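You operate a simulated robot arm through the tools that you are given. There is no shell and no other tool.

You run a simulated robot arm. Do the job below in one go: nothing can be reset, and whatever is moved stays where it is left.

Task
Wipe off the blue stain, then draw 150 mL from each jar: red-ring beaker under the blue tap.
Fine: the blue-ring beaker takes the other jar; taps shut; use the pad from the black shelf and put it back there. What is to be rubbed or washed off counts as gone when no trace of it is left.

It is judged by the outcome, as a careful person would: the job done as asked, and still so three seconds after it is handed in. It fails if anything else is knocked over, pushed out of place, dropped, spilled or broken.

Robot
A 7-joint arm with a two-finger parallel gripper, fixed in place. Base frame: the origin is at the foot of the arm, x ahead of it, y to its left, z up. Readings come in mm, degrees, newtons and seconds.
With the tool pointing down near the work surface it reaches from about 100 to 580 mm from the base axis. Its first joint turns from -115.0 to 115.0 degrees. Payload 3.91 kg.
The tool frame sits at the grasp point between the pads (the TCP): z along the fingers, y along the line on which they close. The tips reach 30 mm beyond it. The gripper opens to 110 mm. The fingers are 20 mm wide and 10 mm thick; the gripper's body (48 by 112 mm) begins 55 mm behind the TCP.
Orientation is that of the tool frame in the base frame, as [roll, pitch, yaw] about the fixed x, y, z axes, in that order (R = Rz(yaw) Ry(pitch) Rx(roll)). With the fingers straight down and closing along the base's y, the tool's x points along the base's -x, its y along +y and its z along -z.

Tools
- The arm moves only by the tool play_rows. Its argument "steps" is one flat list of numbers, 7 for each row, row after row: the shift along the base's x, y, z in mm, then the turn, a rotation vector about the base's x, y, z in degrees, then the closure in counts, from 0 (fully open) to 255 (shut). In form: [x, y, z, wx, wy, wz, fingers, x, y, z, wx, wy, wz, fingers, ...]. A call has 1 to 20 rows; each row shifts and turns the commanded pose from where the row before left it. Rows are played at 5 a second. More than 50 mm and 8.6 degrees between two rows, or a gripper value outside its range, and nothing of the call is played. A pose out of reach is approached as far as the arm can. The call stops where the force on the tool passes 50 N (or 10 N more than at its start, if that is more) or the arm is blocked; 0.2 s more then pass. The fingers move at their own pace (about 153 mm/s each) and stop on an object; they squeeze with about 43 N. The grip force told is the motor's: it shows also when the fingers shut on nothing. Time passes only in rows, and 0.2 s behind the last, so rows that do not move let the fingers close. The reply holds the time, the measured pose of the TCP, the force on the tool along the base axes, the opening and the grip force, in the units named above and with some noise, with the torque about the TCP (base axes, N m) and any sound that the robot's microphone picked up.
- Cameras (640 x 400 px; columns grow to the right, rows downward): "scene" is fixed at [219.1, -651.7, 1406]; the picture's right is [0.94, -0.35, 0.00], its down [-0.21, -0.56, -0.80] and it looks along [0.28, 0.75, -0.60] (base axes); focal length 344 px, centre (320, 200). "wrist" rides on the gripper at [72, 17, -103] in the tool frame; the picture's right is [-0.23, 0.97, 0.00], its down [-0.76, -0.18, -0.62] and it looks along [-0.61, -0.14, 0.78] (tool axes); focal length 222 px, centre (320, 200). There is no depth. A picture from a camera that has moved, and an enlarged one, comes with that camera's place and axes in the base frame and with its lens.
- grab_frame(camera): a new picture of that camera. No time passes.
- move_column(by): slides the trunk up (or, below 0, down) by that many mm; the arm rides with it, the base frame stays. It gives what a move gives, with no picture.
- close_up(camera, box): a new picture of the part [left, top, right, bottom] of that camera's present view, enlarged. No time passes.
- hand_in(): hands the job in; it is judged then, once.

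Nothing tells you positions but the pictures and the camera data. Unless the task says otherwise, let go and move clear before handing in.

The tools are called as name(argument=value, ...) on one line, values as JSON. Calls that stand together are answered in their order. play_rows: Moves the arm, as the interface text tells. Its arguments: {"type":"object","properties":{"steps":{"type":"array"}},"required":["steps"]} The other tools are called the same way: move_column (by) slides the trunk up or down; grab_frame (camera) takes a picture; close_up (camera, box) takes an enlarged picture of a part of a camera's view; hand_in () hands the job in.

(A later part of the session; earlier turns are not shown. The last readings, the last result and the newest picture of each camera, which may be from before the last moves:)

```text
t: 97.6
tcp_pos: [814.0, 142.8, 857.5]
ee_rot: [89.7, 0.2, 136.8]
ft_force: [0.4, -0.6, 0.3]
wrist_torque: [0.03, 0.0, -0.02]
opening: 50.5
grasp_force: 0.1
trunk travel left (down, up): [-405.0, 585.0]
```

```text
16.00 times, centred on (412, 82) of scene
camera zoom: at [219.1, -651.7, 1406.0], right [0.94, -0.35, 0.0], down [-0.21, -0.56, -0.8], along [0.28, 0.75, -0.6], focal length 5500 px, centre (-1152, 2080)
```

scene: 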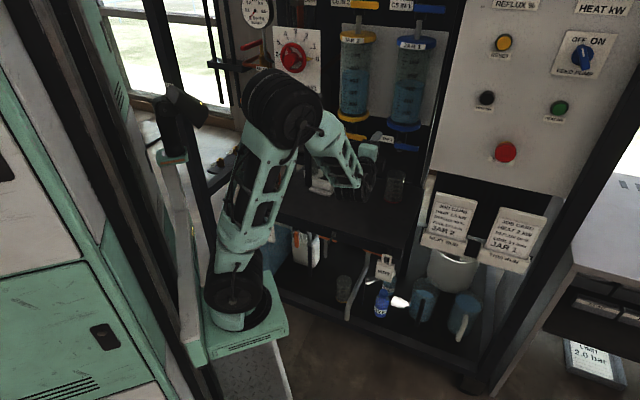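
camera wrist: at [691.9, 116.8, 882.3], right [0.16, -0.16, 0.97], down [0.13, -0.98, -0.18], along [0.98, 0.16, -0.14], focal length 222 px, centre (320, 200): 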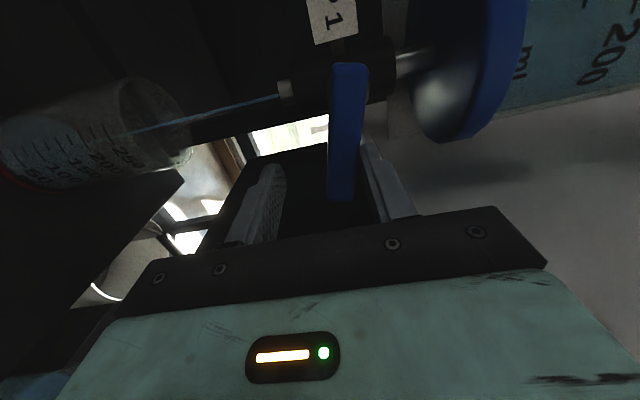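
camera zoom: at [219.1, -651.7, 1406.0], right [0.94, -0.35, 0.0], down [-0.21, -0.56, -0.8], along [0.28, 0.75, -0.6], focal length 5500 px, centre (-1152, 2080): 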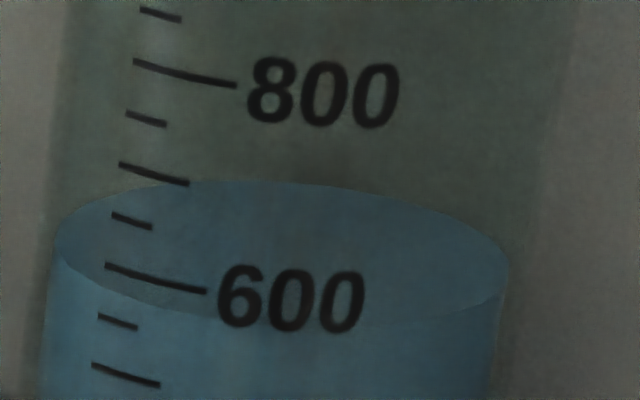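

play_rows(steps=[0, 0, -3, 0, 0, 0, 139, 0, 0, 0, 0, 0, 0, 139, 0, 0, 0, 0, 0, 0, 139, 0, 0, 0, 0, 0, 0, 139, 0, 0, 0, 0, 0, 0, 139, 0, 0, 0, 0, 0, 0, 139, 0, 0, 0, 0, 0, 0, 139, 0, 0, 0, 0, 0, 0, 139, 0, 0, 0, 0, 0, 0, 139, 0, 0, 0, 0, 0, 0, 139])

close_up(camera="wrist", box=[0, 60, 320, 210])

close_up(camera="scene", box=[392, 72, 432, 97])

```text
t: 99.8
tcp_pos: [814.9, 144.2, 854.7]
ee_rot: [89.6, 0.0, 136.9]
ft_force: [-1.0, 0.4, 0.5]
wrist_torque: [0.01, -0.01, 0.0]
opening: 50.4
grasp_force: 0.0
trunk travel left (down, up): [-405.0, 585.0]
```

```text
2.00 times, centred on (160, 135) of wrist
camera zoom: at [692.7, 116.6, 870.3], right [0.16, -0.16, 0.97], down [0.13, -0.97, -0.18], along [0.98, 0.16, -0.14], focal length 444 px, centre (640, 330)
```

zoom: 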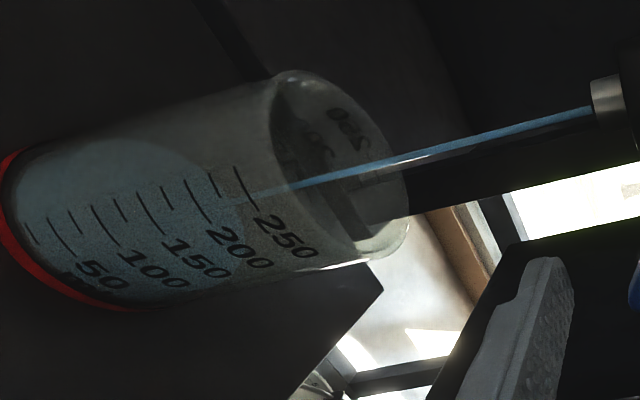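

```text
16.00 times, centred on (412, 84) of scene
camera zoom: at [219.1, -651.7, 1406.0], right [0.94, -0.35, 0.0], down [-0.21, -0.56, -0.8], along [0.28, 0.75, -0.6], focal length 5500 px, centre (-1152, 2048)
```

zoom: 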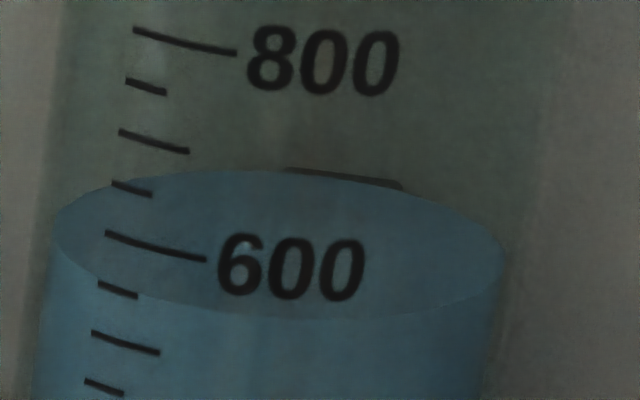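

play_rows(steps=[0, 0, 0, 0, 0, 0, 139, 0, 0, 0, 0, 0, 0, 139, 0, 0, 0, 0, 0, 0, 139, 0, 0, 0, 0, 0, 0, 139, 0, 0, 0, 0, 0, 0, 139, 0, 0, 0, 0, 0, 0, 139, 0, 0, 0, 0, 0, 0, 139, 0, 0, 0, 0, 0, 0, 139, 0, 0, 0, 0, 0, 0, 139, 0, 0, 0, 0, 0, 0, 139, 0, 0, 0, 0, 0, 0, 139, 0, 0, 0, 0, 0, 0, 139, 0, 0, 0, 0, 0, 0, 139, 0, 0, 0, 0, 0, 0, 139, 0, 0, 0, 0, 0, 0, 139, 0, 0, 0, 0, 0, 0, 139, 0, 0, 0, 0, 0, 0, 139, 0, 0, 0, 0, 0, 0, 139])

close_up(camera="wrist", box=[0, 60, 320, 210])

close_up(camera="scene", box=[392, 76, 432, 101])

```text
t: 103.6
tcp_pos: [815.6, 143.1, 853.9]
ee_rot: [89.8, 0.1, 136.9]
ft_force: [0.5, -0.7, 0.1]
wrist_torque: [0.01, 0.06, -0.03]
opening: 50.3
grasp_force: 0.1
trunk travel left (down, up): [-405.0, 585.0]
```

```text
2.00 times, centred on (160, 135) of wrist
camera zoom: at [692.7, 116.7, 870.4], right [0.16, -0.16, 0.97], down [0.13, -0.97, -0.18], along [0.98, 0.16, -0.14], focal length 444 px, centre (640, 330)
```

zoom: 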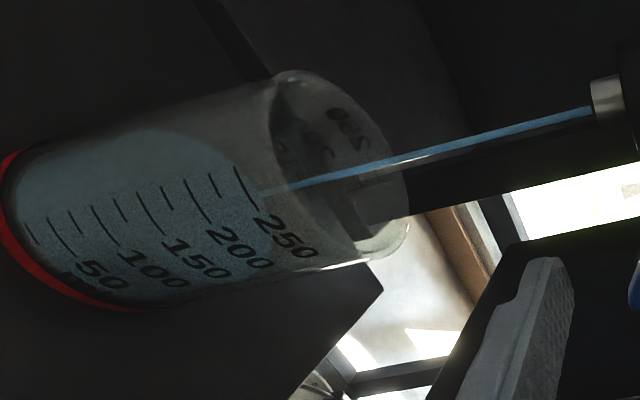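

```text
16.00 times, centred on (412, 88) of scene
camera zoom: at [219.1, -651.7, 1406.0], right [0.94, -0.35, 0.0], down [-0.21, -0.56, -0.8], along [0.28, 0.75, -0.6], focal length 5500 px, centre (-1152, 1984)
```

zoom: 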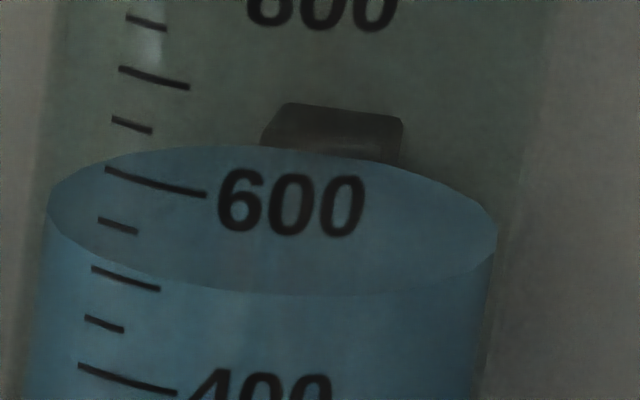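

play_rows(steps=[0, 0, 0, 0, 0, 0, 139, 0, 0, 0, 0, 0, 0, 139, 0, 0, 0, 0, 0, 0, 139, 0, 0, 0, 0, 0, 0, 139, 0, 0, 0, 0, 0, 0, 139, 0, 0, 0, 0, 0, 0, 139, 0, 0, 0, 0, 0, 0, 139, 0, 0, 0, 0, 0, 0, 139, 0, 0, 0, 0, 0, 0, 139, 0, 0, 0, 0, 0, 0, 139])

close_up(camera="scene", box=[392, 80, 432, 105])

grab_frame(camera="wrist")

```text
t: 105.8
tcp_pos: [814.8, 142.8, 852.5]
ee_rot: [89.8, 0.1, 136.9]
ft_force: [-0.3, 0.6, 0.3]
wrist_torque: [0.02, -0.02, -0.02]
opening: 50.0
grasp_force: 0.0
trunk travel left (down, up): [-405.0, 585.0]
```

```text
16.00 times, centred on (412, 92) of scene
camera zoom: at [219.1, -651.7, 1406.0], right [0.94, -0.35, 0.0], down [-0.21, -0.56, -0.8], along [0.28, 0.75, -0.6], focal length 5500 px, centre (-1152, 1920)
```

zoom: 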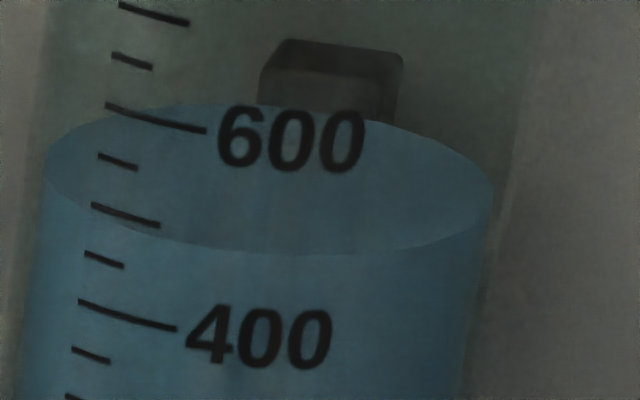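

```text
taken
camera wrist: at [692.7, 116.7, 870.4], right [0.16, -0.16, 0.97], down [0.13, -0.97, -0.18], along [0.98, 0.16, -0.14], focal length 222 px, centre (320, 200)
```

wrist: 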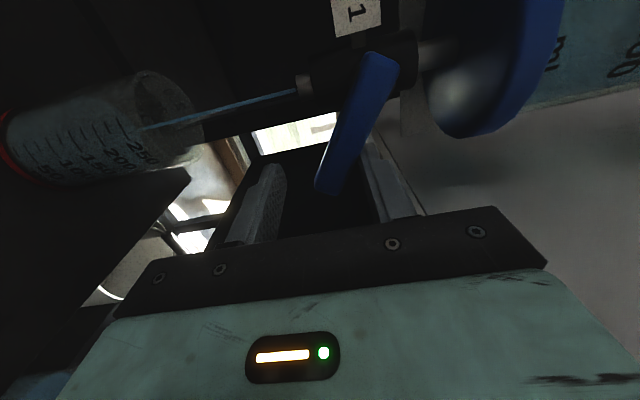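

play_rows(steps=[0, 0, 0, 0, 0, 0, 139, 0, 0, 0, 0, 0, 0, 139, 0, 0, 0, 0, 0, 0, 139, 0, 0, 22, 0, 0, 0, 139, 0, 0, 14, 0, 0, 0, 139])

close_up(camera="scene", box=[392, 80, 432, 105])

grab_frame(camera="wrist")

```text
t: 107.0
tcp_pos: [815.5, 143.1, 891.1]
ee_rot: [89.7, 0.1, 136.9]
ft_force: [0.3, 0.2, 0.2]
wrist_torque: [0.01, 0.01, 0.03]
opening: 50.2
grasp_force: 0.0
trunk travel left (down, up): [-405.0, 585.0]
```

```text
16.00 times, centred on (412, 92) of scene
camera zoom: at [219.1, -651.7, 1406.0], right [0.94, -0.35, 0.0], down [-0.21, -0.56, -0.8], along [0.28, 0.75, -0.6], focal length 5500 px, centre (-1152, 1920)
```

zoom: 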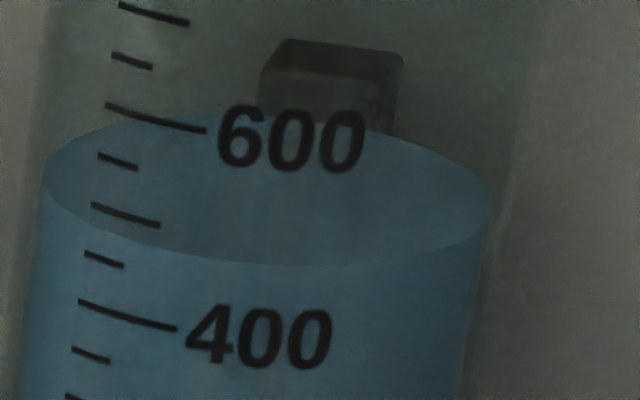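

```text
taken
camera wrist: at [692.5, 116.7, 907.5], right [0.16, -0.16, 0.97], down [0.13, -0.98, -0.18], along [0.98, 0.16, -0.14], focal length 222 px, centre (320, 200)
```

wrist: 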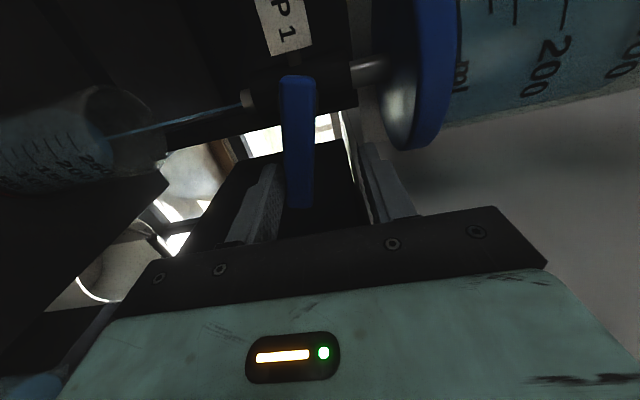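

play_rows(steps=[0, 0, 0, 0, 0, 0, 139, 0, 0, 0, 0, 0, 0, 139, 0, 0, 0, 0, 0, 0, 139, 0, 0, 0, 0, 0, 0, 139])

close_up(camera="scene", box=[392, 80, 432, 105])

```text
t: 108.0
tcp_pos: [814.9, 143.3, 889.9]
ee_rot: [89.7, 0.1, 136.9]
ft_force: [1.0, -0.2, 0.1]
wrist_torque: [0.0, 0.0, -0.01]
opening: 50.0
grasp_force: 0.1
trunk travel left (down, up): [-405.0, 585.0]
```

```text
16.00 times, centred on (412, 92) of scene
camera zoom: at [219.1, -651.7, 1406.0], right [0.94, -0.35, 0.0], down [-0.21, -0.56, -0.8], along [0.28, 0.75, -0.6], focal length 5500 px, centre (-1152, 1920)
```

zoom: 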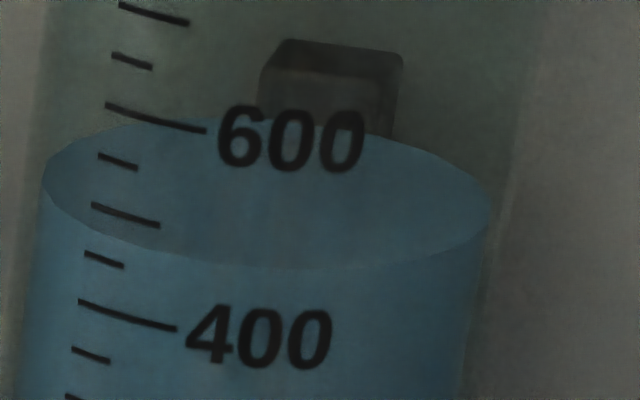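

play_rows(steps=[0, 0, 0, 0, 0, 0, 139, 0, 0, 0, 0, 0, 0, 139, 0, 0, 0, 0, 0, 0, 139, 0, 0, 0, 0, 0, 0, 139, 0, 0, 0, 0, 0, 0, 139, 0, 0, 0, 0, 0, 0, 139, 0, 0, 0, 0, 0, 0, 139, 0, 0, 0, 0, 0, 0, 139, 0, 0, 0, 0, 0, 0, 139, 0, 0, 0, 0, 0, 0, 139, 0, 0, 0, 0, 0, 0, 139, 0, 0, 0, 0, 0, 0, 139, 0, 0, 0, 0, 0, 0, 139, 0, 0, 0, 0, 0, 0, 139])

close_up(camera="scene", box=[392, 80, 432, 105])

close_up(camera="wrist", box=[0, 60, 320, 210])

```text
t: 111.0
tcp_pos: [815.5, 142.7, 891.1]
ee_rot: [89.8, 0.1, 136.9]
ft_force: [-0.7, 0.3, -0.4]
wrist_torque: [-0.03, 0.01, 0.01]
opening: 50.1
grasp_force: 0.1
trunk travel left (down, up): [-405.0, 585.0]
```

```text
16.00 times, centred on (412, 92) of scene
camera zoom: at [219.1, -651.7, 1406.0], right [0.94, -0.35, 0.0], down [-0.21, -0.56, -0.8], along [0.28, 0.75, -0.6], focal length 5500 px, centre (-1152, 1920)
```

zoom: 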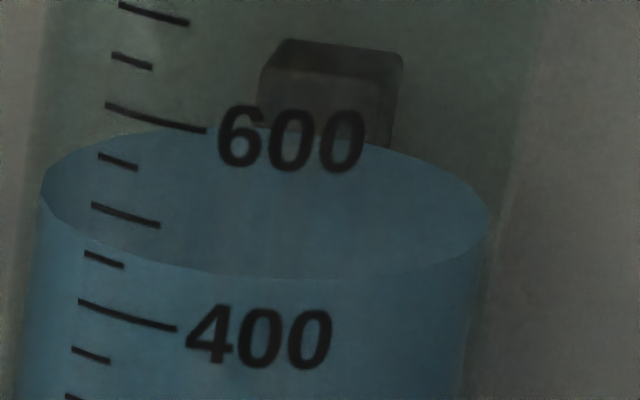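

```text
2.00 times, centred on (160, 135) of wrist
camera zoom: at [692.6, 116.6, 907.2], right [0.16, -0.16, 0.97], down [0.13, -0.98, -0.18], along [0.98, 0.16, -0.14], focal length 444 px, centre (640, 330)
```

zoom: 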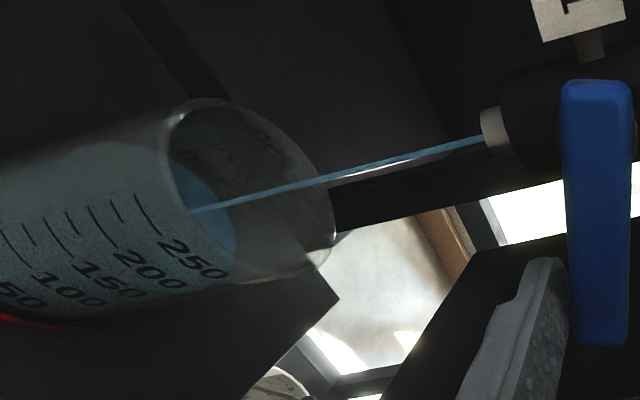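

About 140 mL drawn. I close the tap now by raising the lower finger against the lever, then read the beaker itself and top up if needed.

play_rows(steps=[0, 0, 6, 0, 0, 0, 139, 0, 0, 5, 0, 0, 0, 139, 0, 0, 3, 0, 0, 0, 139, 0, 0, 1, 0, 0, 0, 139])

grab_frame(camera="wrist")

close_up(camera="scene", box=[392, 80, 432, 105])

```text
t: 112.0
tcp_pos: [815.5, 144.3, 905.4]
ee_rot: [89.7, 0.1, 136.8]
ft_force: [-1.4, -1.9, -2.2]
wrist_torque: [-0.02, 0.03, -0.01]
opening: 50.1
grasp_force: 0.1
trunk travel left (down, up): [-405.0, 585.0]
```

```text
taken
camera wrist: at [692.9, 116.6, 921.0], right [0.16, -0.16, 0.97], down [0.13, -0.98, -0.18], along [0.98, 0.16, -0.14], focal length 222 px, centre (320, 200)
```

wrist: 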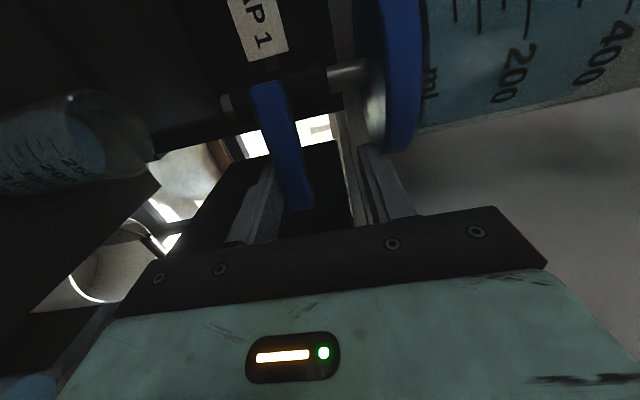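

```text
16.00 times, centred on (412, 92) of scene
camera zoom: at [219.1, -651.7, 1406.0], right [0.94, -0.35, 0.0], down [-0.21, -0.56, -0.8], along [0.28, 0.75, -0.6], focal length 5500 px, centre (-1152, 1920)
```

zoom: 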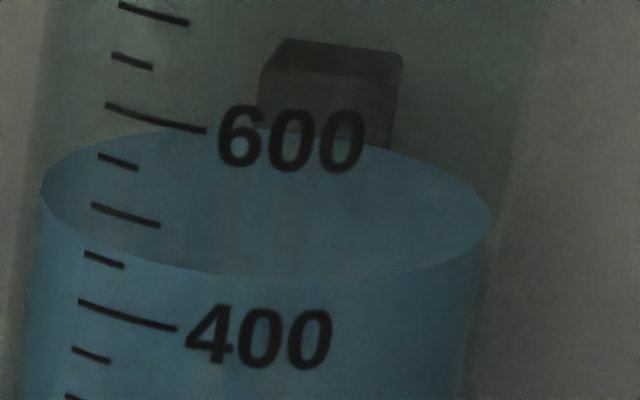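

play_rows(steps=[0, 0, 1, 0, 0, 0, 139, 0, 0, 0, 0, 0, 0, 139])

close_up(camera="wrist", box=[0, 50, 340, 220])

```text
t: 112.6
tcp_pos: [814.3, 143.2, 905.5]
ee_rot: [89.8, 0.1, 136.9]
ft_force: [-2.5, -1.8, -6.3]
wrist_torque: [-0.16, 0.07, 0.01]
opening: 48.6
grasp_force: 0.0
trunk travel left (down, up): [-405.0, 585.0]
```

```text
1.88 times, centred on (170, 135) of wrist
camera zoom: at [692.9, 116.6, 921.9], right [0.16, -0.16, 0.97], down [0.13, -0.98, -0.18], along [0.98, 0.16, -0.14], focal length 418 px, centre (602, 322)
```

zoom: 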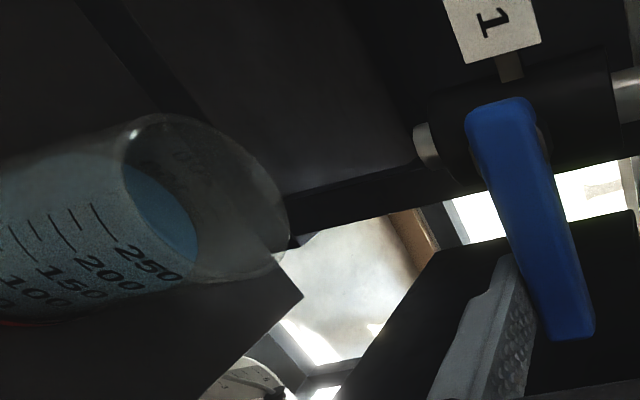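

close_up(camera="wrist", box=[0, 90, 160, 200])

close_up(camera="scene", box=[375, 150, 425, 215])

```text
3.64 times, centred on (80, 145) of wrist
camera zoom: at [692.9, 116.6, 921.9], right [0.16, -0.16, 0.97], down [0.13, -0.98, -0.18], along [0.98, 0.16, -0.14], focal length 808 px, centre (1193, 400)
```

zoom: 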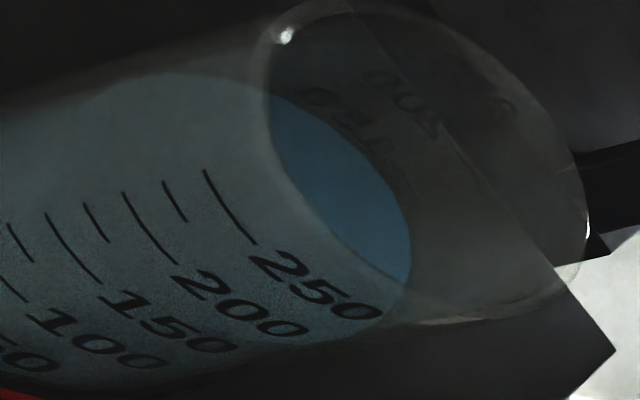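

```text
6.15 times, centred on (400, 182) of scene
camera zoom: at [219.1, -651.7, 1406.0], right [0.94, -0.35, 0.0], down [-0.21, -0.56, -0.8], along [0.28, 0.75, -0.6], focal length 2115 px, centre (-172, 308)
```

zoom: 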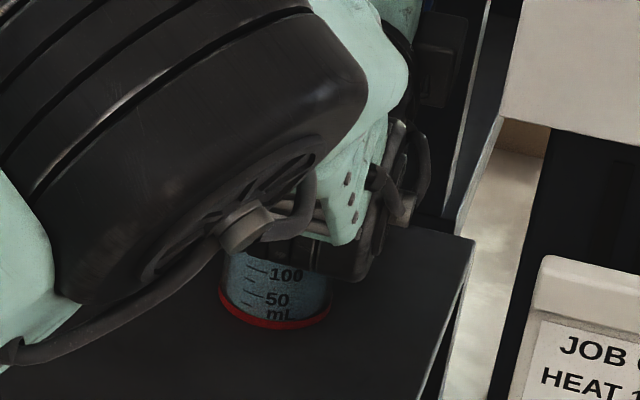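

The blue tap is shut again (lever back on its stop, no stream). I back the fork out to read the beaker directly.

play_rows(steps=[0, 0, -10, 0, 0, 0, 139, 0, 0, -8, 0, 0, 0, 139, -12, -13, 0, 0, 0, 0, 139, -14, -15, 0, 0, 0, 0, 139, -14, -15, 0, 0, 0, 0, 139, -14, -15, 0, 0, 0, 0, 139, -25, 0, 0, 0, 0, 0, 139, -30, 10, 0, 0, 0, 0, 139, -30, 10, 0, 0, 0, 0, 139, -30, 10, 0, 0, 0, 0, 139, 0, 0, 0, 0, 0, 0, 139])

grab_frame(camera="scene")

close_up(camera="scene", box=[375, 160, 425, 215])

grab_frame(camera="wrist")

```text
t: 115.0
tcp_pos: [644.7, 115.9, 889.1]
ee_rot: [89.7, 0.1, 136.8]
ft_force: [0.1, 0.2, -0.2]
wrist_torque: [0.04, -0.02, 0.01]
opening: 49.8
grasp_force: 0.1
trunk travel left (down, up): [-405.0, 585.0]
```

```text
taken
```

scene: 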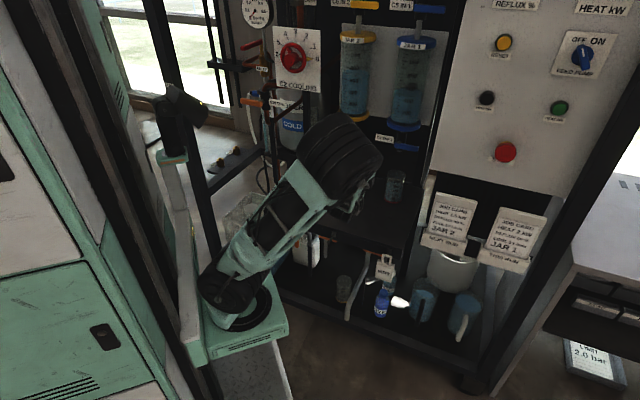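

```text
7.27 times, centred on (400, 188) of scene
camera zoom: at [219.1, -651.7, 1406.0], right [0.94, -0.35, 0.0], down [-0.21, -0.56, -0.8], along [0.28, 0.75, -0.6], focal length 2500 px, centre (-262, 291)
```

zoom: 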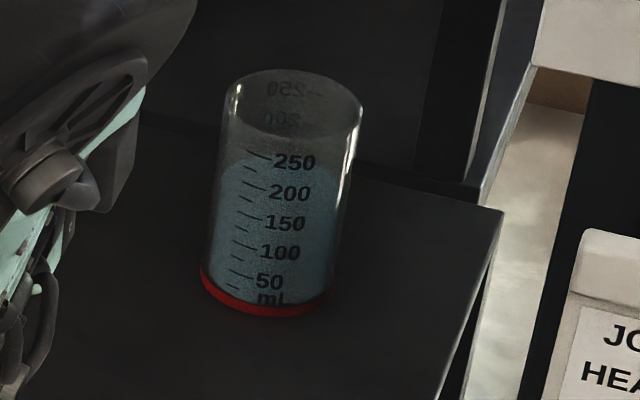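

```text
taken
camera wrist: at [522.2, 88.9, 904.9], right [0.16, -0.16, 0.97], down [0.13, -0.98, -0.18], along [0.98, 0.16, -0.14], focal length 222 px, centre (320, 200)
```

wrist: 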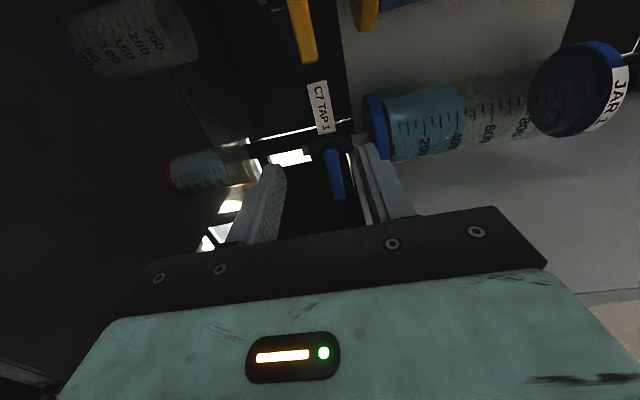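

close_up(camera="scene", box=[386, 166, 410, 190])

close_up(camera="scene", box=[386, 180, 410, 204])

close_up(camera="scene", box=[392, 80, 432, 105])

close_up(camera="wrist", box=[150, 130, 290, 210])

```text
16.00 times, centred on (398, 178) of scene
camera zoom: at [219.1, -651.7, 1406.0], right [0.94, -0.35, 0.0], down [-0.21, -0.56, -0.8], along [0.28, 0.75, -0.6], focal length 5500 px, centre (-928, 552)
```

zoom: 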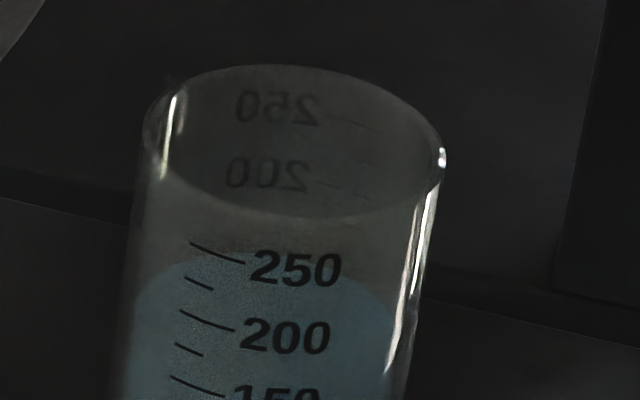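

```text
16.00 times, centred on (398, 192) of scene
camera zoom: at [219.1, -651.7, 1406.0], right [0.94, -0.35, 0.0], down [-0.21, -0.56, -0.8], along [0.28, 0.75, -0.6], focal length 5500 px, centre (-928, 328)
```

zoom: 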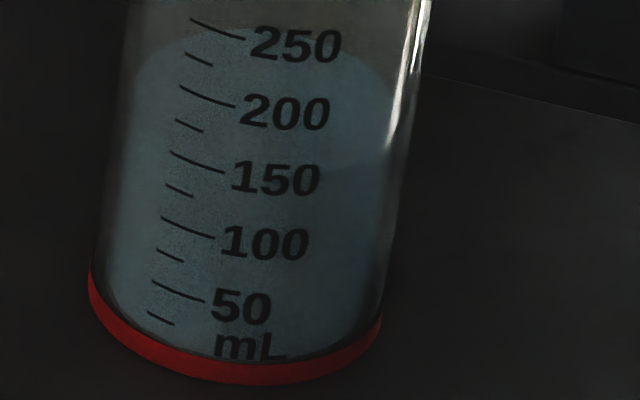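

```text
16.00 times, centred on (412, 92) of scene
camera zoom: at [219.1, -651.7, 1406.0], right [0.94, -0.35, 0.0], down [-0.21, -0.56, -0.8], along [0.28, 0.75, -0.6], focal length 5500 px, centre (-1152, 1920)
```

zoom: 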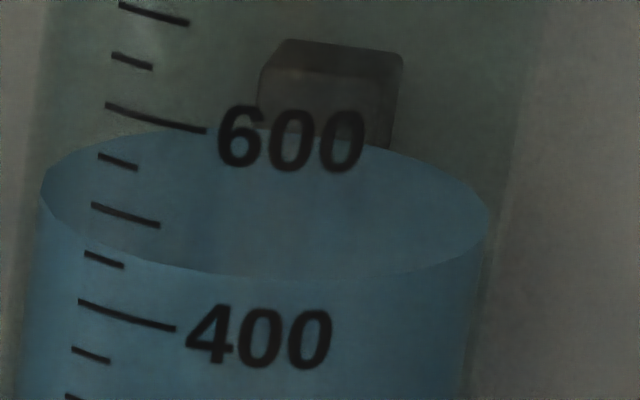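

```text
4.57 times, centred on (220, 170) of wrist
camera zoom: at [522.2, 88.9, 904.9], right [0.16, -0.16, 0.97], down [0.13, -0.98, -0.18], along [0.98, 0.16, -0.14], focal length 1015 px, centre (777, 337)
```

zoom: 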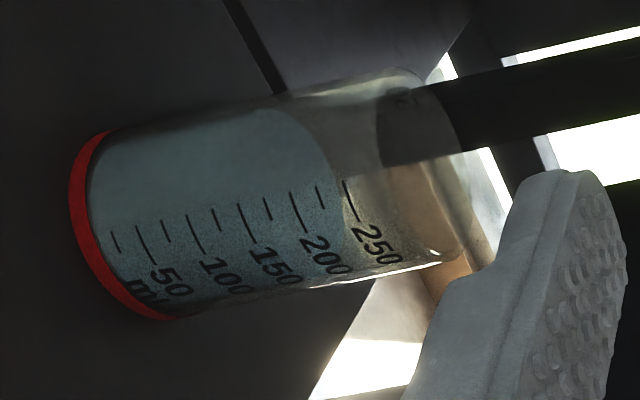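

The beaker reads about 142–145 mL and the jar about 458–460, so a little is missing. I go back in for a short top-up at low flow.

play_rows(steps=[30, -10, 0, 0, 0, 0, 139, 30, -10, 0, 0, 0, 0, 139, 30, -9, 0, 0, 0, 0, 139, 29, 2, 0, 0, 0, 0, 139, 14, 15, 0, 0, 0, 0, 139, 14, 15, 0, 0, 0, 0, 139, 13, 14, 0, 0, 0, 0, 139, 10, 10.5, 0, 0, 0, 0, 139, 0, 0, 0, 0, 0, 0, 139])

grab_frame(camera="wrist")

close_up(camera="scene", box=[392, 80, 432, 105])

```text
t: 117.0
tcp_pos: [814.8, 143.2, 888.0]
ee_rot: [89.8, 0.1, 136.9]
ft_force: [-0.1, -0.1, -0.2]
wrist_torque: [0.0, 0.0, -0.03]
opening: 50.3
grasp_force: 0.0
trunk travel left (down, up): [-405.0, 585.0]
```

```text
taken
camera wrist: at [693.3, 116.8, 904.1], right [0.16, -0.16, 0.97], down [0.13, -0.98, -0.18], along [0.98, 0.16, -0.14], focal length 222 px, centre (320, 200)
```

wrist: 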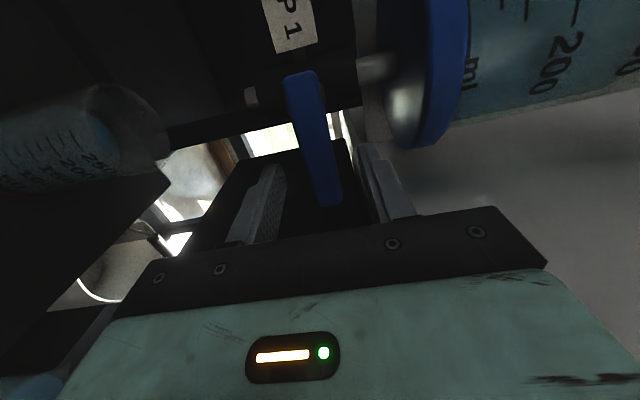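

```text
16.00 times, centred on (412, 92) of scene
camera zoom: at [219.1, -651.7, 1406.0], right [0.94, -0.35, 0.0], down [-0.21, -0.56, -0.8], along [0.28, 0.75, -0.6], focal length 5500 px, centre (-1152, 1920)
```

zoom: 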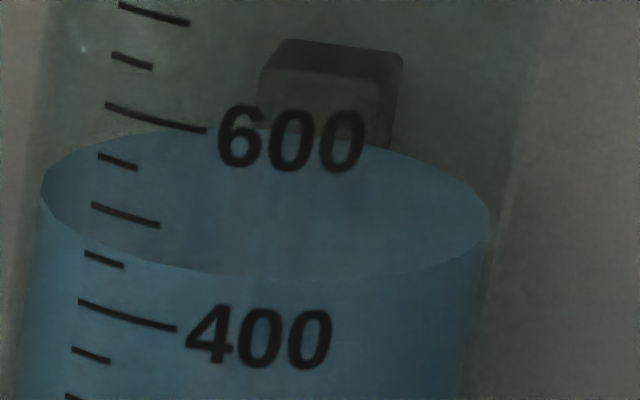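

close_up(camera="scene", box=[393, 89, 409, 99])

close_up(camera="scene", box=[340, 70, 356, 80])

```text
16.00 times, centred on (401, 94) of scene
camera zoom: at [219.1, -651.7, 1406.0], right [0.94, -0.35, 0.0], down [-0.21, -0.56, -0.8], along [0.28, 0.75, -0.6], focal length 5500 px, centre (-976, 1896)
```

zoom: 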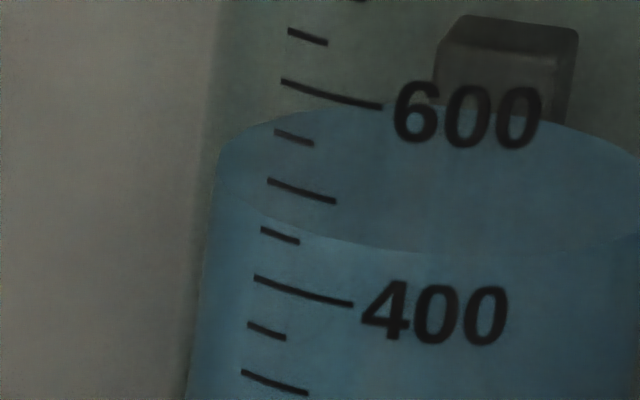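

```text
16.00 times, centred on (348, 75) of scene
camera zoom: at [219.1, -651.7, 1406.0], right [0.94, -0.35, 0.0], down [-0.21, -0.56, -0.8], along [0.28, 0.75, -0.6], focal length 5500 px, centre (-128, 2200)
```

zoom: 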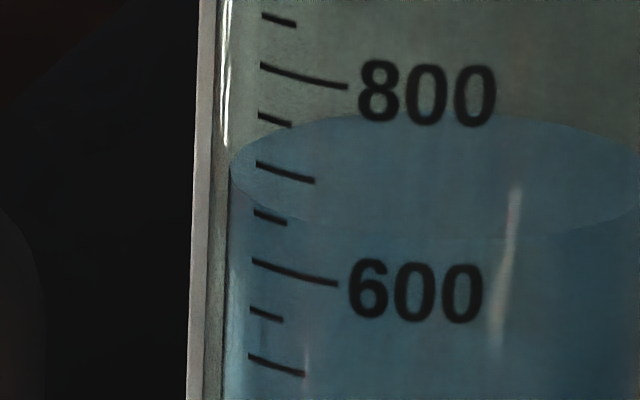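

play_rows(steps=[0, 0, -9, 0, 0, 0, 139, 0, 0, -9, 0, 0, 0, 139, 0, 0, -6, 0, 0, 0, 139, 0, 0, 0, 0, 0, 0, 139, 0, 0, 0, 0, 0, 0, 139, 0, 0, 0, 0, 0, 0, 139])

close_up(camera="scene", box=[393, 89, 409, 99])

grab_frame(camera="wrist")

```text
t: 118.4
tcp_pos: [814.1, 143.0, 865.0]
ee_rot: [89.8, 0.2, 136.9]
ft_force: [0.0, 1.0, 1.2]
wrist_torque: [0.0, -0.01, 0.0]
opening: 50.2
grasp_force: 0.4
trunk travel left (down, up): [-405.0, 585.0]
```

```text
16.00 times, centred on (401, 94) of scene
camera zoom: at [219.1, -651.7, 1406.0], right [0.94, -0.35, 0.0], down [-0.21, -0.56, -0.8], along [0.28, 0.75, -0.6], focal length 5500 px, centre (-976, 1896)
```

zoom: 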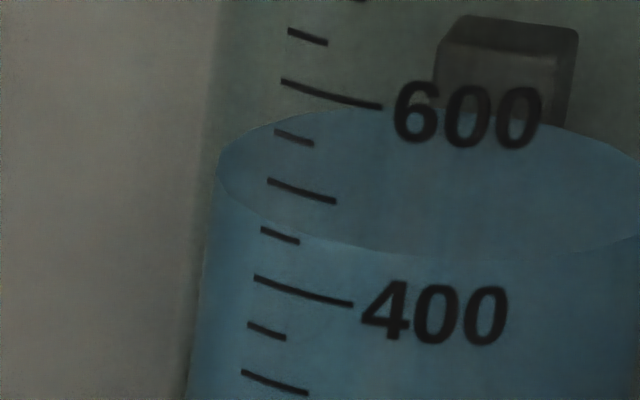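

```text
taken
camera wrist: at [693.6, 116.8, 880.6], right [0.16, -0.16, 0.97], down [0.13, -0.97, -0.18], along [0.98, 0.16, -0.14], focal length 222 px, centre (320, 200)
```

wrist: 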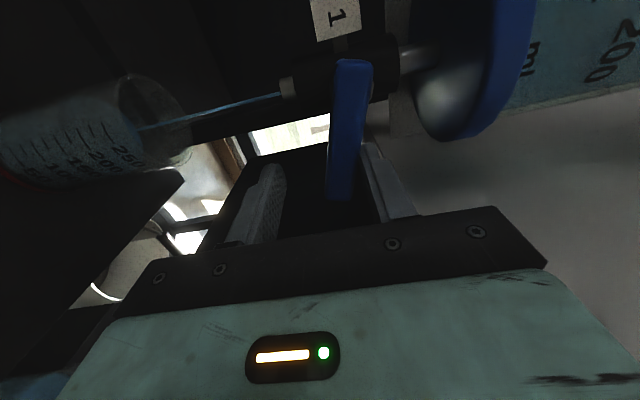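

play_rows(steps=[0, 0, 0, 0, 0, 0, 139, 0, 0, 20, 0, 0, 0, 139, 0, 0, 11, 0, 0, 0, 139, 0, 0, 6, 0, 0, 0, 139, 0, 0, 3, 0, 0, 0, 139, 0, 0, 1.5, 0, 0, 0, 139])

close_up(camera="scene", box=[393, 89, 409, 99])

grab_frame(camera="wrist")

```text
t: 119.8
tcp_pos: [816.4, 142.4, 904.5]
ee_rot: [89.9, 0.2, 137.0]
ft_force: [-0.4, 0.1, -2.8]
wrist_torque: [-0.09, 0.07, 0.0]
opening: 49.7
grasp_force: 0.0
trunk travel left (down, up): [-405.0, 585.0]
```

```text
16.00 times, centred on (401, 94) of scene
camera zoom: at [219.1, -651.7, 1406.0], right [0.94, -0.35, 0.0], down [-0.21, -0.56, -0.8], along [0.28, 0.75, -0.6], focal length 5500 px, centre (-976, 1896)
```

zoom: 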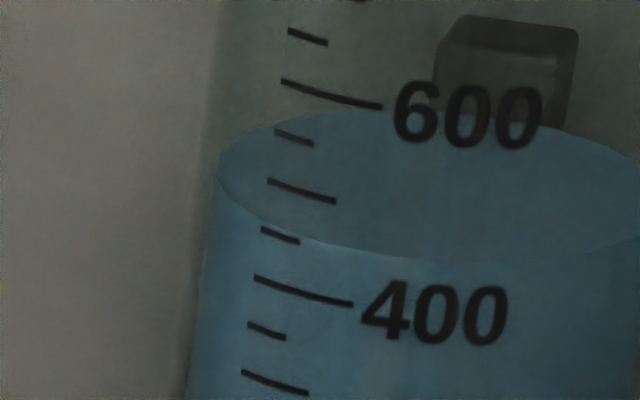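

```text
taken
camera wrist: at [693.9, 116.0, 921.3], right [0.16, -0.16, 0.97], down [0.13, -0.98, -0.18], along [0.98, 0.16, -0.14], focal length 222 px, centre (320, 200)
```

wrist: 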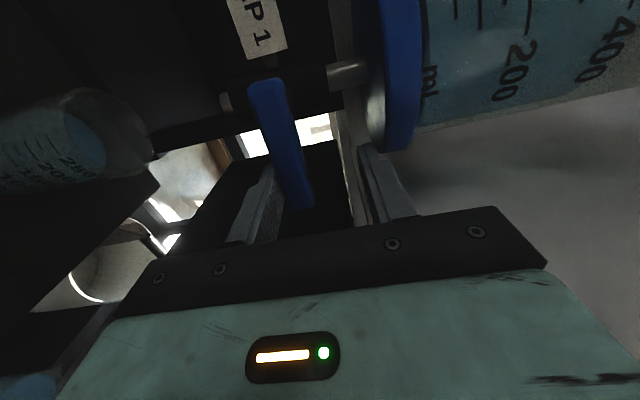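

play_rows(steps=[0, 0, 1, 0, 0, 0, 139, 0, 0, 0, 0, 0, 0, 139])

close_up(camera="wrist", box=[0, 50, 340, 220])

```text
t: 120.4
tcp_pos: [816.2, 142.5, 905.4]
ee_rot: [89.9, 0.1, 136.9]
ft_force: [0.5, 2.7, -10.9]
wrist_torque: [-0.29, 0.14, 0.05]
opening: 48.7
grasp_force: 0.1
trunk travel left (down, up): [-405.0, 585.0]
```

```text
1.88 times, centred on (170, 135) of wrist
camera zoom: at [693.9, 115.8, 922.1], right [0.16, -0.16, 0.97], down [0.13, -0.98, -0.18], along [0.98, 0.16, -0.14], focal length 418 px, centre (602, 322)
```

zoom: 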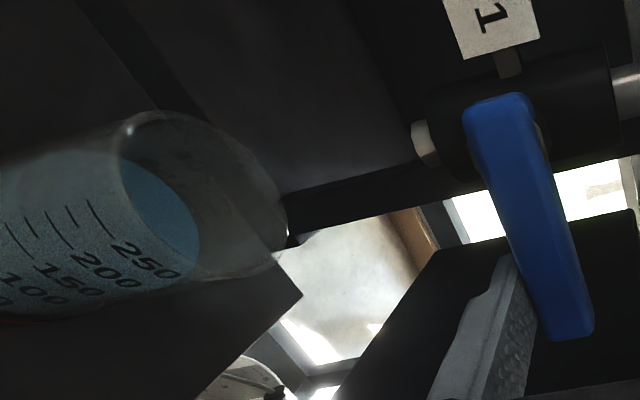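

The blue tap is shut with the jar at the 450 mark. I back out and move the fork over to the yellow lever.

play_rows(steps=[0, 0, -10, 0, 0, 0, 139, 0, 0, -8, 0, 0, 0, 139, -12, -13, 0, 0, 0, 0, 139, -14, -15, 0, 0, 0, 0, 139, -14, -15, 0, 0, 0, 0, 139, -10, -11, 0, 0, 0, 0, 139, -20, 19, 0, 0, 0, 0, 139, -26, 24.4, 0, 0, 0, 0, 139, -26, 24.4, 0, 0, 0, 0, 139, -26, 24.4, 0, 0, 0, 0, 139, -26, 24.4, 0, 0, 0, 0, 139, 0, 0, 0, 0, 0, 0, 139])

grab_frame(camera="wrist")

grab_frame(camera="scene")

close_up(camera="scene", box=[375, 110, 425, 215])

```text
t: 123.0
tcp_pos: [641.0, 204.3, 887.3]
ee_rot: [89.7, 0.1, 136.8]
ft_force: [-0.1, 0.0, 0.0]
wrist_torque: [-0.02, 0.01, 0.01]
opening: 50.1
grasp_force: 0.1
trunk travel left (down, up): [-405.0, 585.0]
```

```text
taken
camera wrist: at [519.3, 177.9, 903.5], right [0.16, -0.16, 0.97], down [0.13, -0.98, -0.18], along [0.98, 0.16, -0.14], focal length 222 px, centre (320, 200)
```

wrist: 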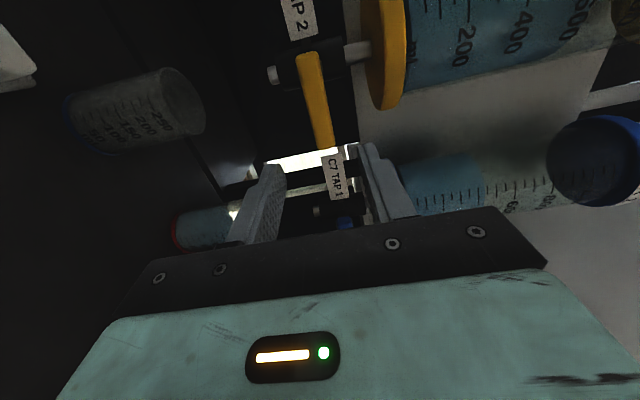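

```text
taken
```

scene: 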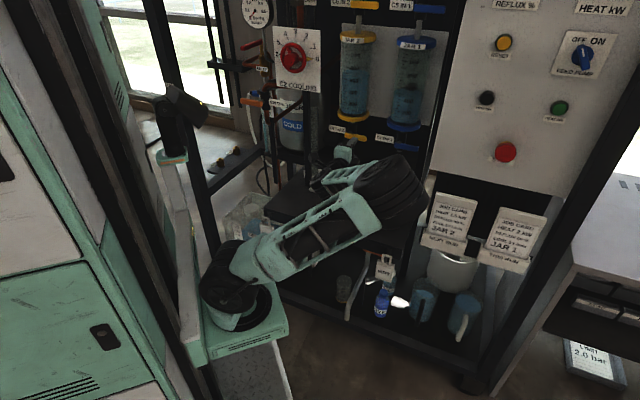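

```text
3.81 times, centred on (400, 162) of scene
camera zoom: at [219.1, -651.7, 1406.0], right [0.94, -0.35, 0.0], down [-0.21, -0.56, -0.8], along [0.28, 0.75, -0.6], focal length 1310 px, centre (15, 343)
```

zoom: 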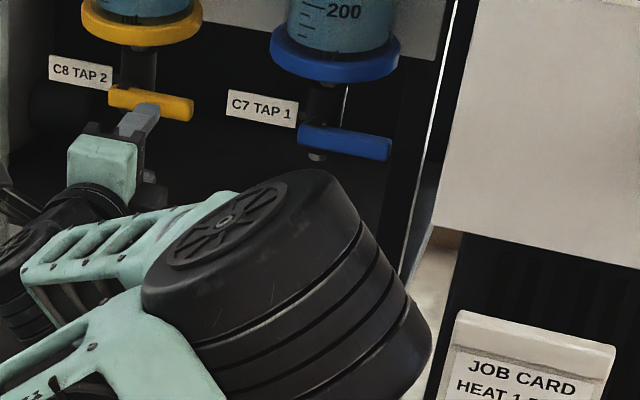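

The elbow has swung out in front, clear of everything, and the yellow lever sits in the same place relative to the fork as the blue one did. I advance the same distance.

play_rows(steps=[14, 15, 0, 0, 0, 0, 139, 14, 15, 0, 0, 0, 0, 139, 0, 0, 0, 0, 0, 0, 139])

grab_frame(camera="wrist")

grab_frame(camera="scene")

```text
t: 123.8
tcp_pos: [672.2, 233.9, 888.1]
ee_rot: [89.7, 0.1, 136.9]
ft_force: [0.3, 0.8, 1.0]
wrist_torque: [0.04, 0.0, -0.03]
opening: 50.2
grasp_force: 0.0
trunk travel left (down, up): [-405.0, 585.0]
```

```text
taken
camera wrist: at [548.4, 208.1, 904.9], right [0.16, -0.16, 0.97], down [0.13, -0.98, -0.18], along [0.98, 0.16, -0.14], focal length 222 px, centre (320, 200)
```

wrist: 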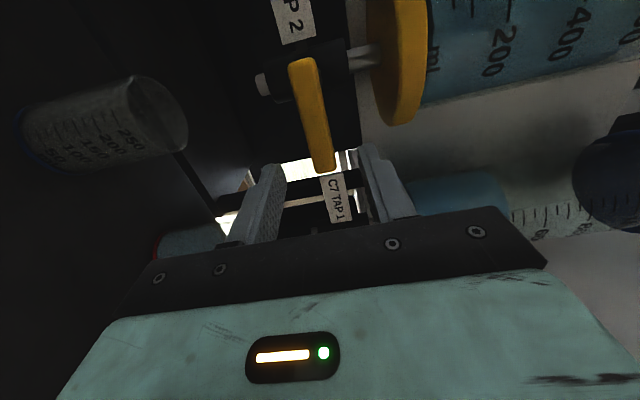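

```text
taken
```

scene: 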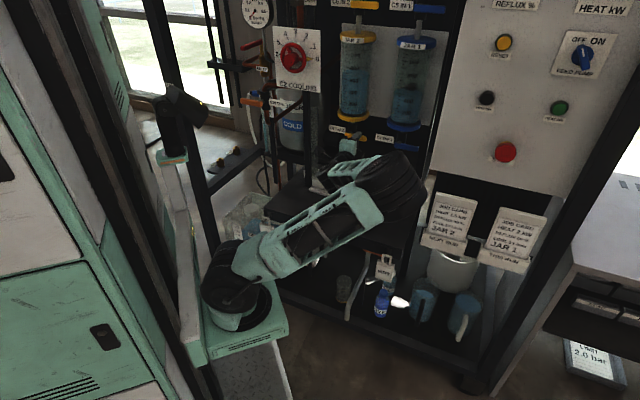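

play_rows(steps=[12, 12.8, 0, 0, 0, 0, 139, 10, 10.6, 0, 0, 0, 0, 139, 0, 0, 0, 0, 0, 0, 139])

grab_frame(camera="wrist")

close_up(camera="scene", box=[334, 58, 374, 83])

```text
t: 124.6
tcp_pos: [691.3, 258.8, 889.2]
ee_rot: [89.6, 0.1, 136.8]
ft_force: [-0.2, 0.1, 0.0]
wrist_torque: [0.01, 0.02, -0.02]
opening: 49.8
grasp_force: 0.1
trunk travel left (down, up): [-405.0, 585.0]
```

```text
taken
camera wrist: at [570.1, 232.4, 905.0], right [0.16, -0.16, 0.97], down [0.13, -0.98, -0.18], along [0.98, 0.16, -0.14], focal length 222 px, centre (320, 200)
```

wrist: 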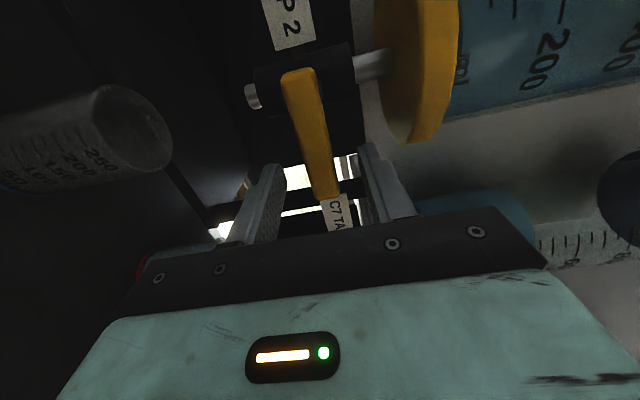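

```text
16.00 times, centred on (354, 70) of scene
camera zoom: at [219.1, -651.7, 1406.0], right [0.94, -0.35, 0.0], down [-0.21, -0.56, -0.8], along [0.28, 0.75, -0.6], focal length 5500 px, centre (-224, 2272)
```

zoom: 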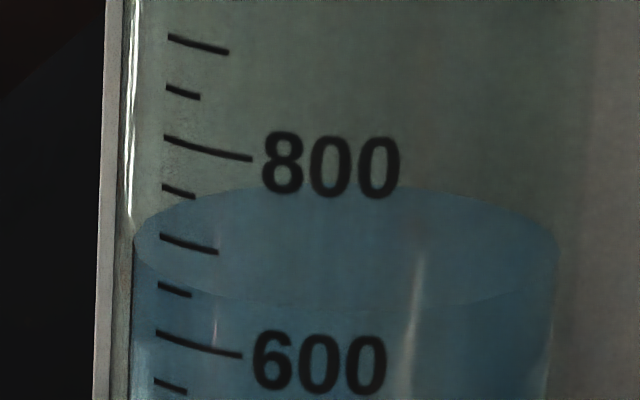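

play_rows(steps=[0, 0, -9, 0, 0, 0, 139, 0, 0, -9, 0, 0, 0, 139, 0, 0, -5, 0, 0, 0, 139])

close_up(camera="wrist", box=[0, 50, 340, 220])

```text
t: 125.4
tcp_pos: [692.2, 258.4, 866.0]
ee_rot: [89.6, 0.1, 136.8]
ft_force: [1.1, -0.6, 0.2]
wrist_torque: [0.04, 0.0, 0.01]
opening: 50.4
grasp_force: 0.1
trunk travel left (down, up): [-405.0, 585.0]
```

```text
1.88 times, centred on (170, 135) of wrist
camera zoom: at [570.0, 231.6, 882.7], right [0.16, -0.16, 0.97], down [0.13, -0.98, -0.18], along [0.98, 0.16, -0.14], focal length 418 px, centre (602, 322)
```

zoom: 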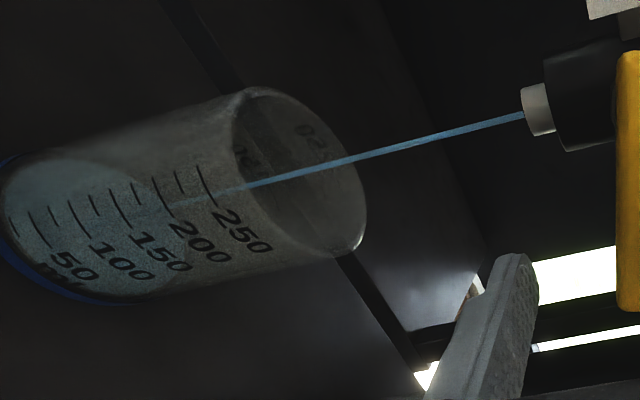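

The stream lands in the middle of the blue-ring beaker. I open further and watch Jar 2.

play_rows(steps=[0, 0, -6, 0, 0, 0, 139, 0, 0, -5, 0, 0, 0, 139, 0, 0, 0, 0, 0, 0, 139, 0, 0, 0, 0, 0, 0, 139, 0, 0, 0, 0, 0, 0, 139, 0, 0, 0, 0, 0, 0, 139, 0, 0, 0, 0, 0, 0, 139, 0, 0, 0, 0, 0, 0, 139, 0, 0, 0, 0, 0, 0, 139, 0, 0, 0, 0, 0, 0, 139, 0, 0, 0, 0, 0, 0, 139, 0, 0, 0, 0, 0, 0, 139, 0, 0, 0, 0, 0, 0, 139, 0, 0, 0, 0, 0, 0, 139, 0, 0, 0, 0, 0, 0, 139, 0, 0, 0, 0, 0, 0, 139, 0, 0, 0, 0, 0, 0, 139, 0, 0, 0, 0, 0, 0, 139, 0, 0, 0, 0, 0, 0, 139, 0, 0, 0, 0, 0, 0, 139])

close_up(camera="scene", box=[334, 61, 374, 86])

grab_frame(camera="wrist")

```text
t: 129.6
tcp_pos: [693.9, 258.2, 854.8]
ee_rot: [89.7, 0.0, 136.8]
ft_force: [0.3, 1.1, 0.4]
wrist_torque: [0.01, 0.0, 0.0]
opening: 50.1
grasp_force: 0.1
trunk travel left (down, up): [-405.0, 585.0]
```

```text
16.00 times, centred on (354, 74) of scene
camera zoom: at [219.1, -651.7, 1406.0], right [0.94, -0.35, 0.0], down [-0.21, -0.56, -0.8], along [0.28, 0.75, -0.6], focal length 5500 px, centre (-224, 2224)
```

zoom: 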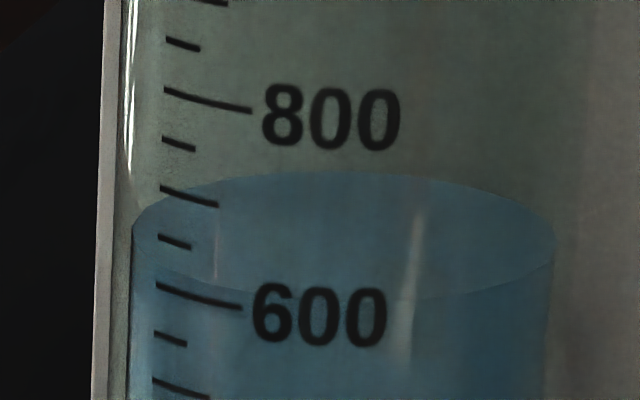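

```text
taken
camera wrist: at [570.2, 232.1, 871.3], right [0.16, -0.16, 0.97], down [0.13, -0.97, -0.18], along [0.98, 0.16, -0.14], focal length 222 px, centre (320, 200)
```

wrist: 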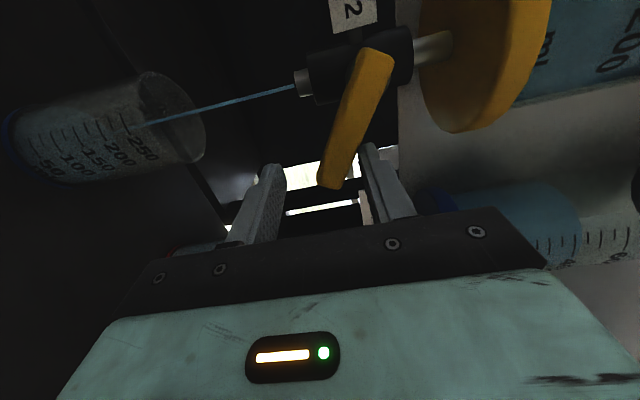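

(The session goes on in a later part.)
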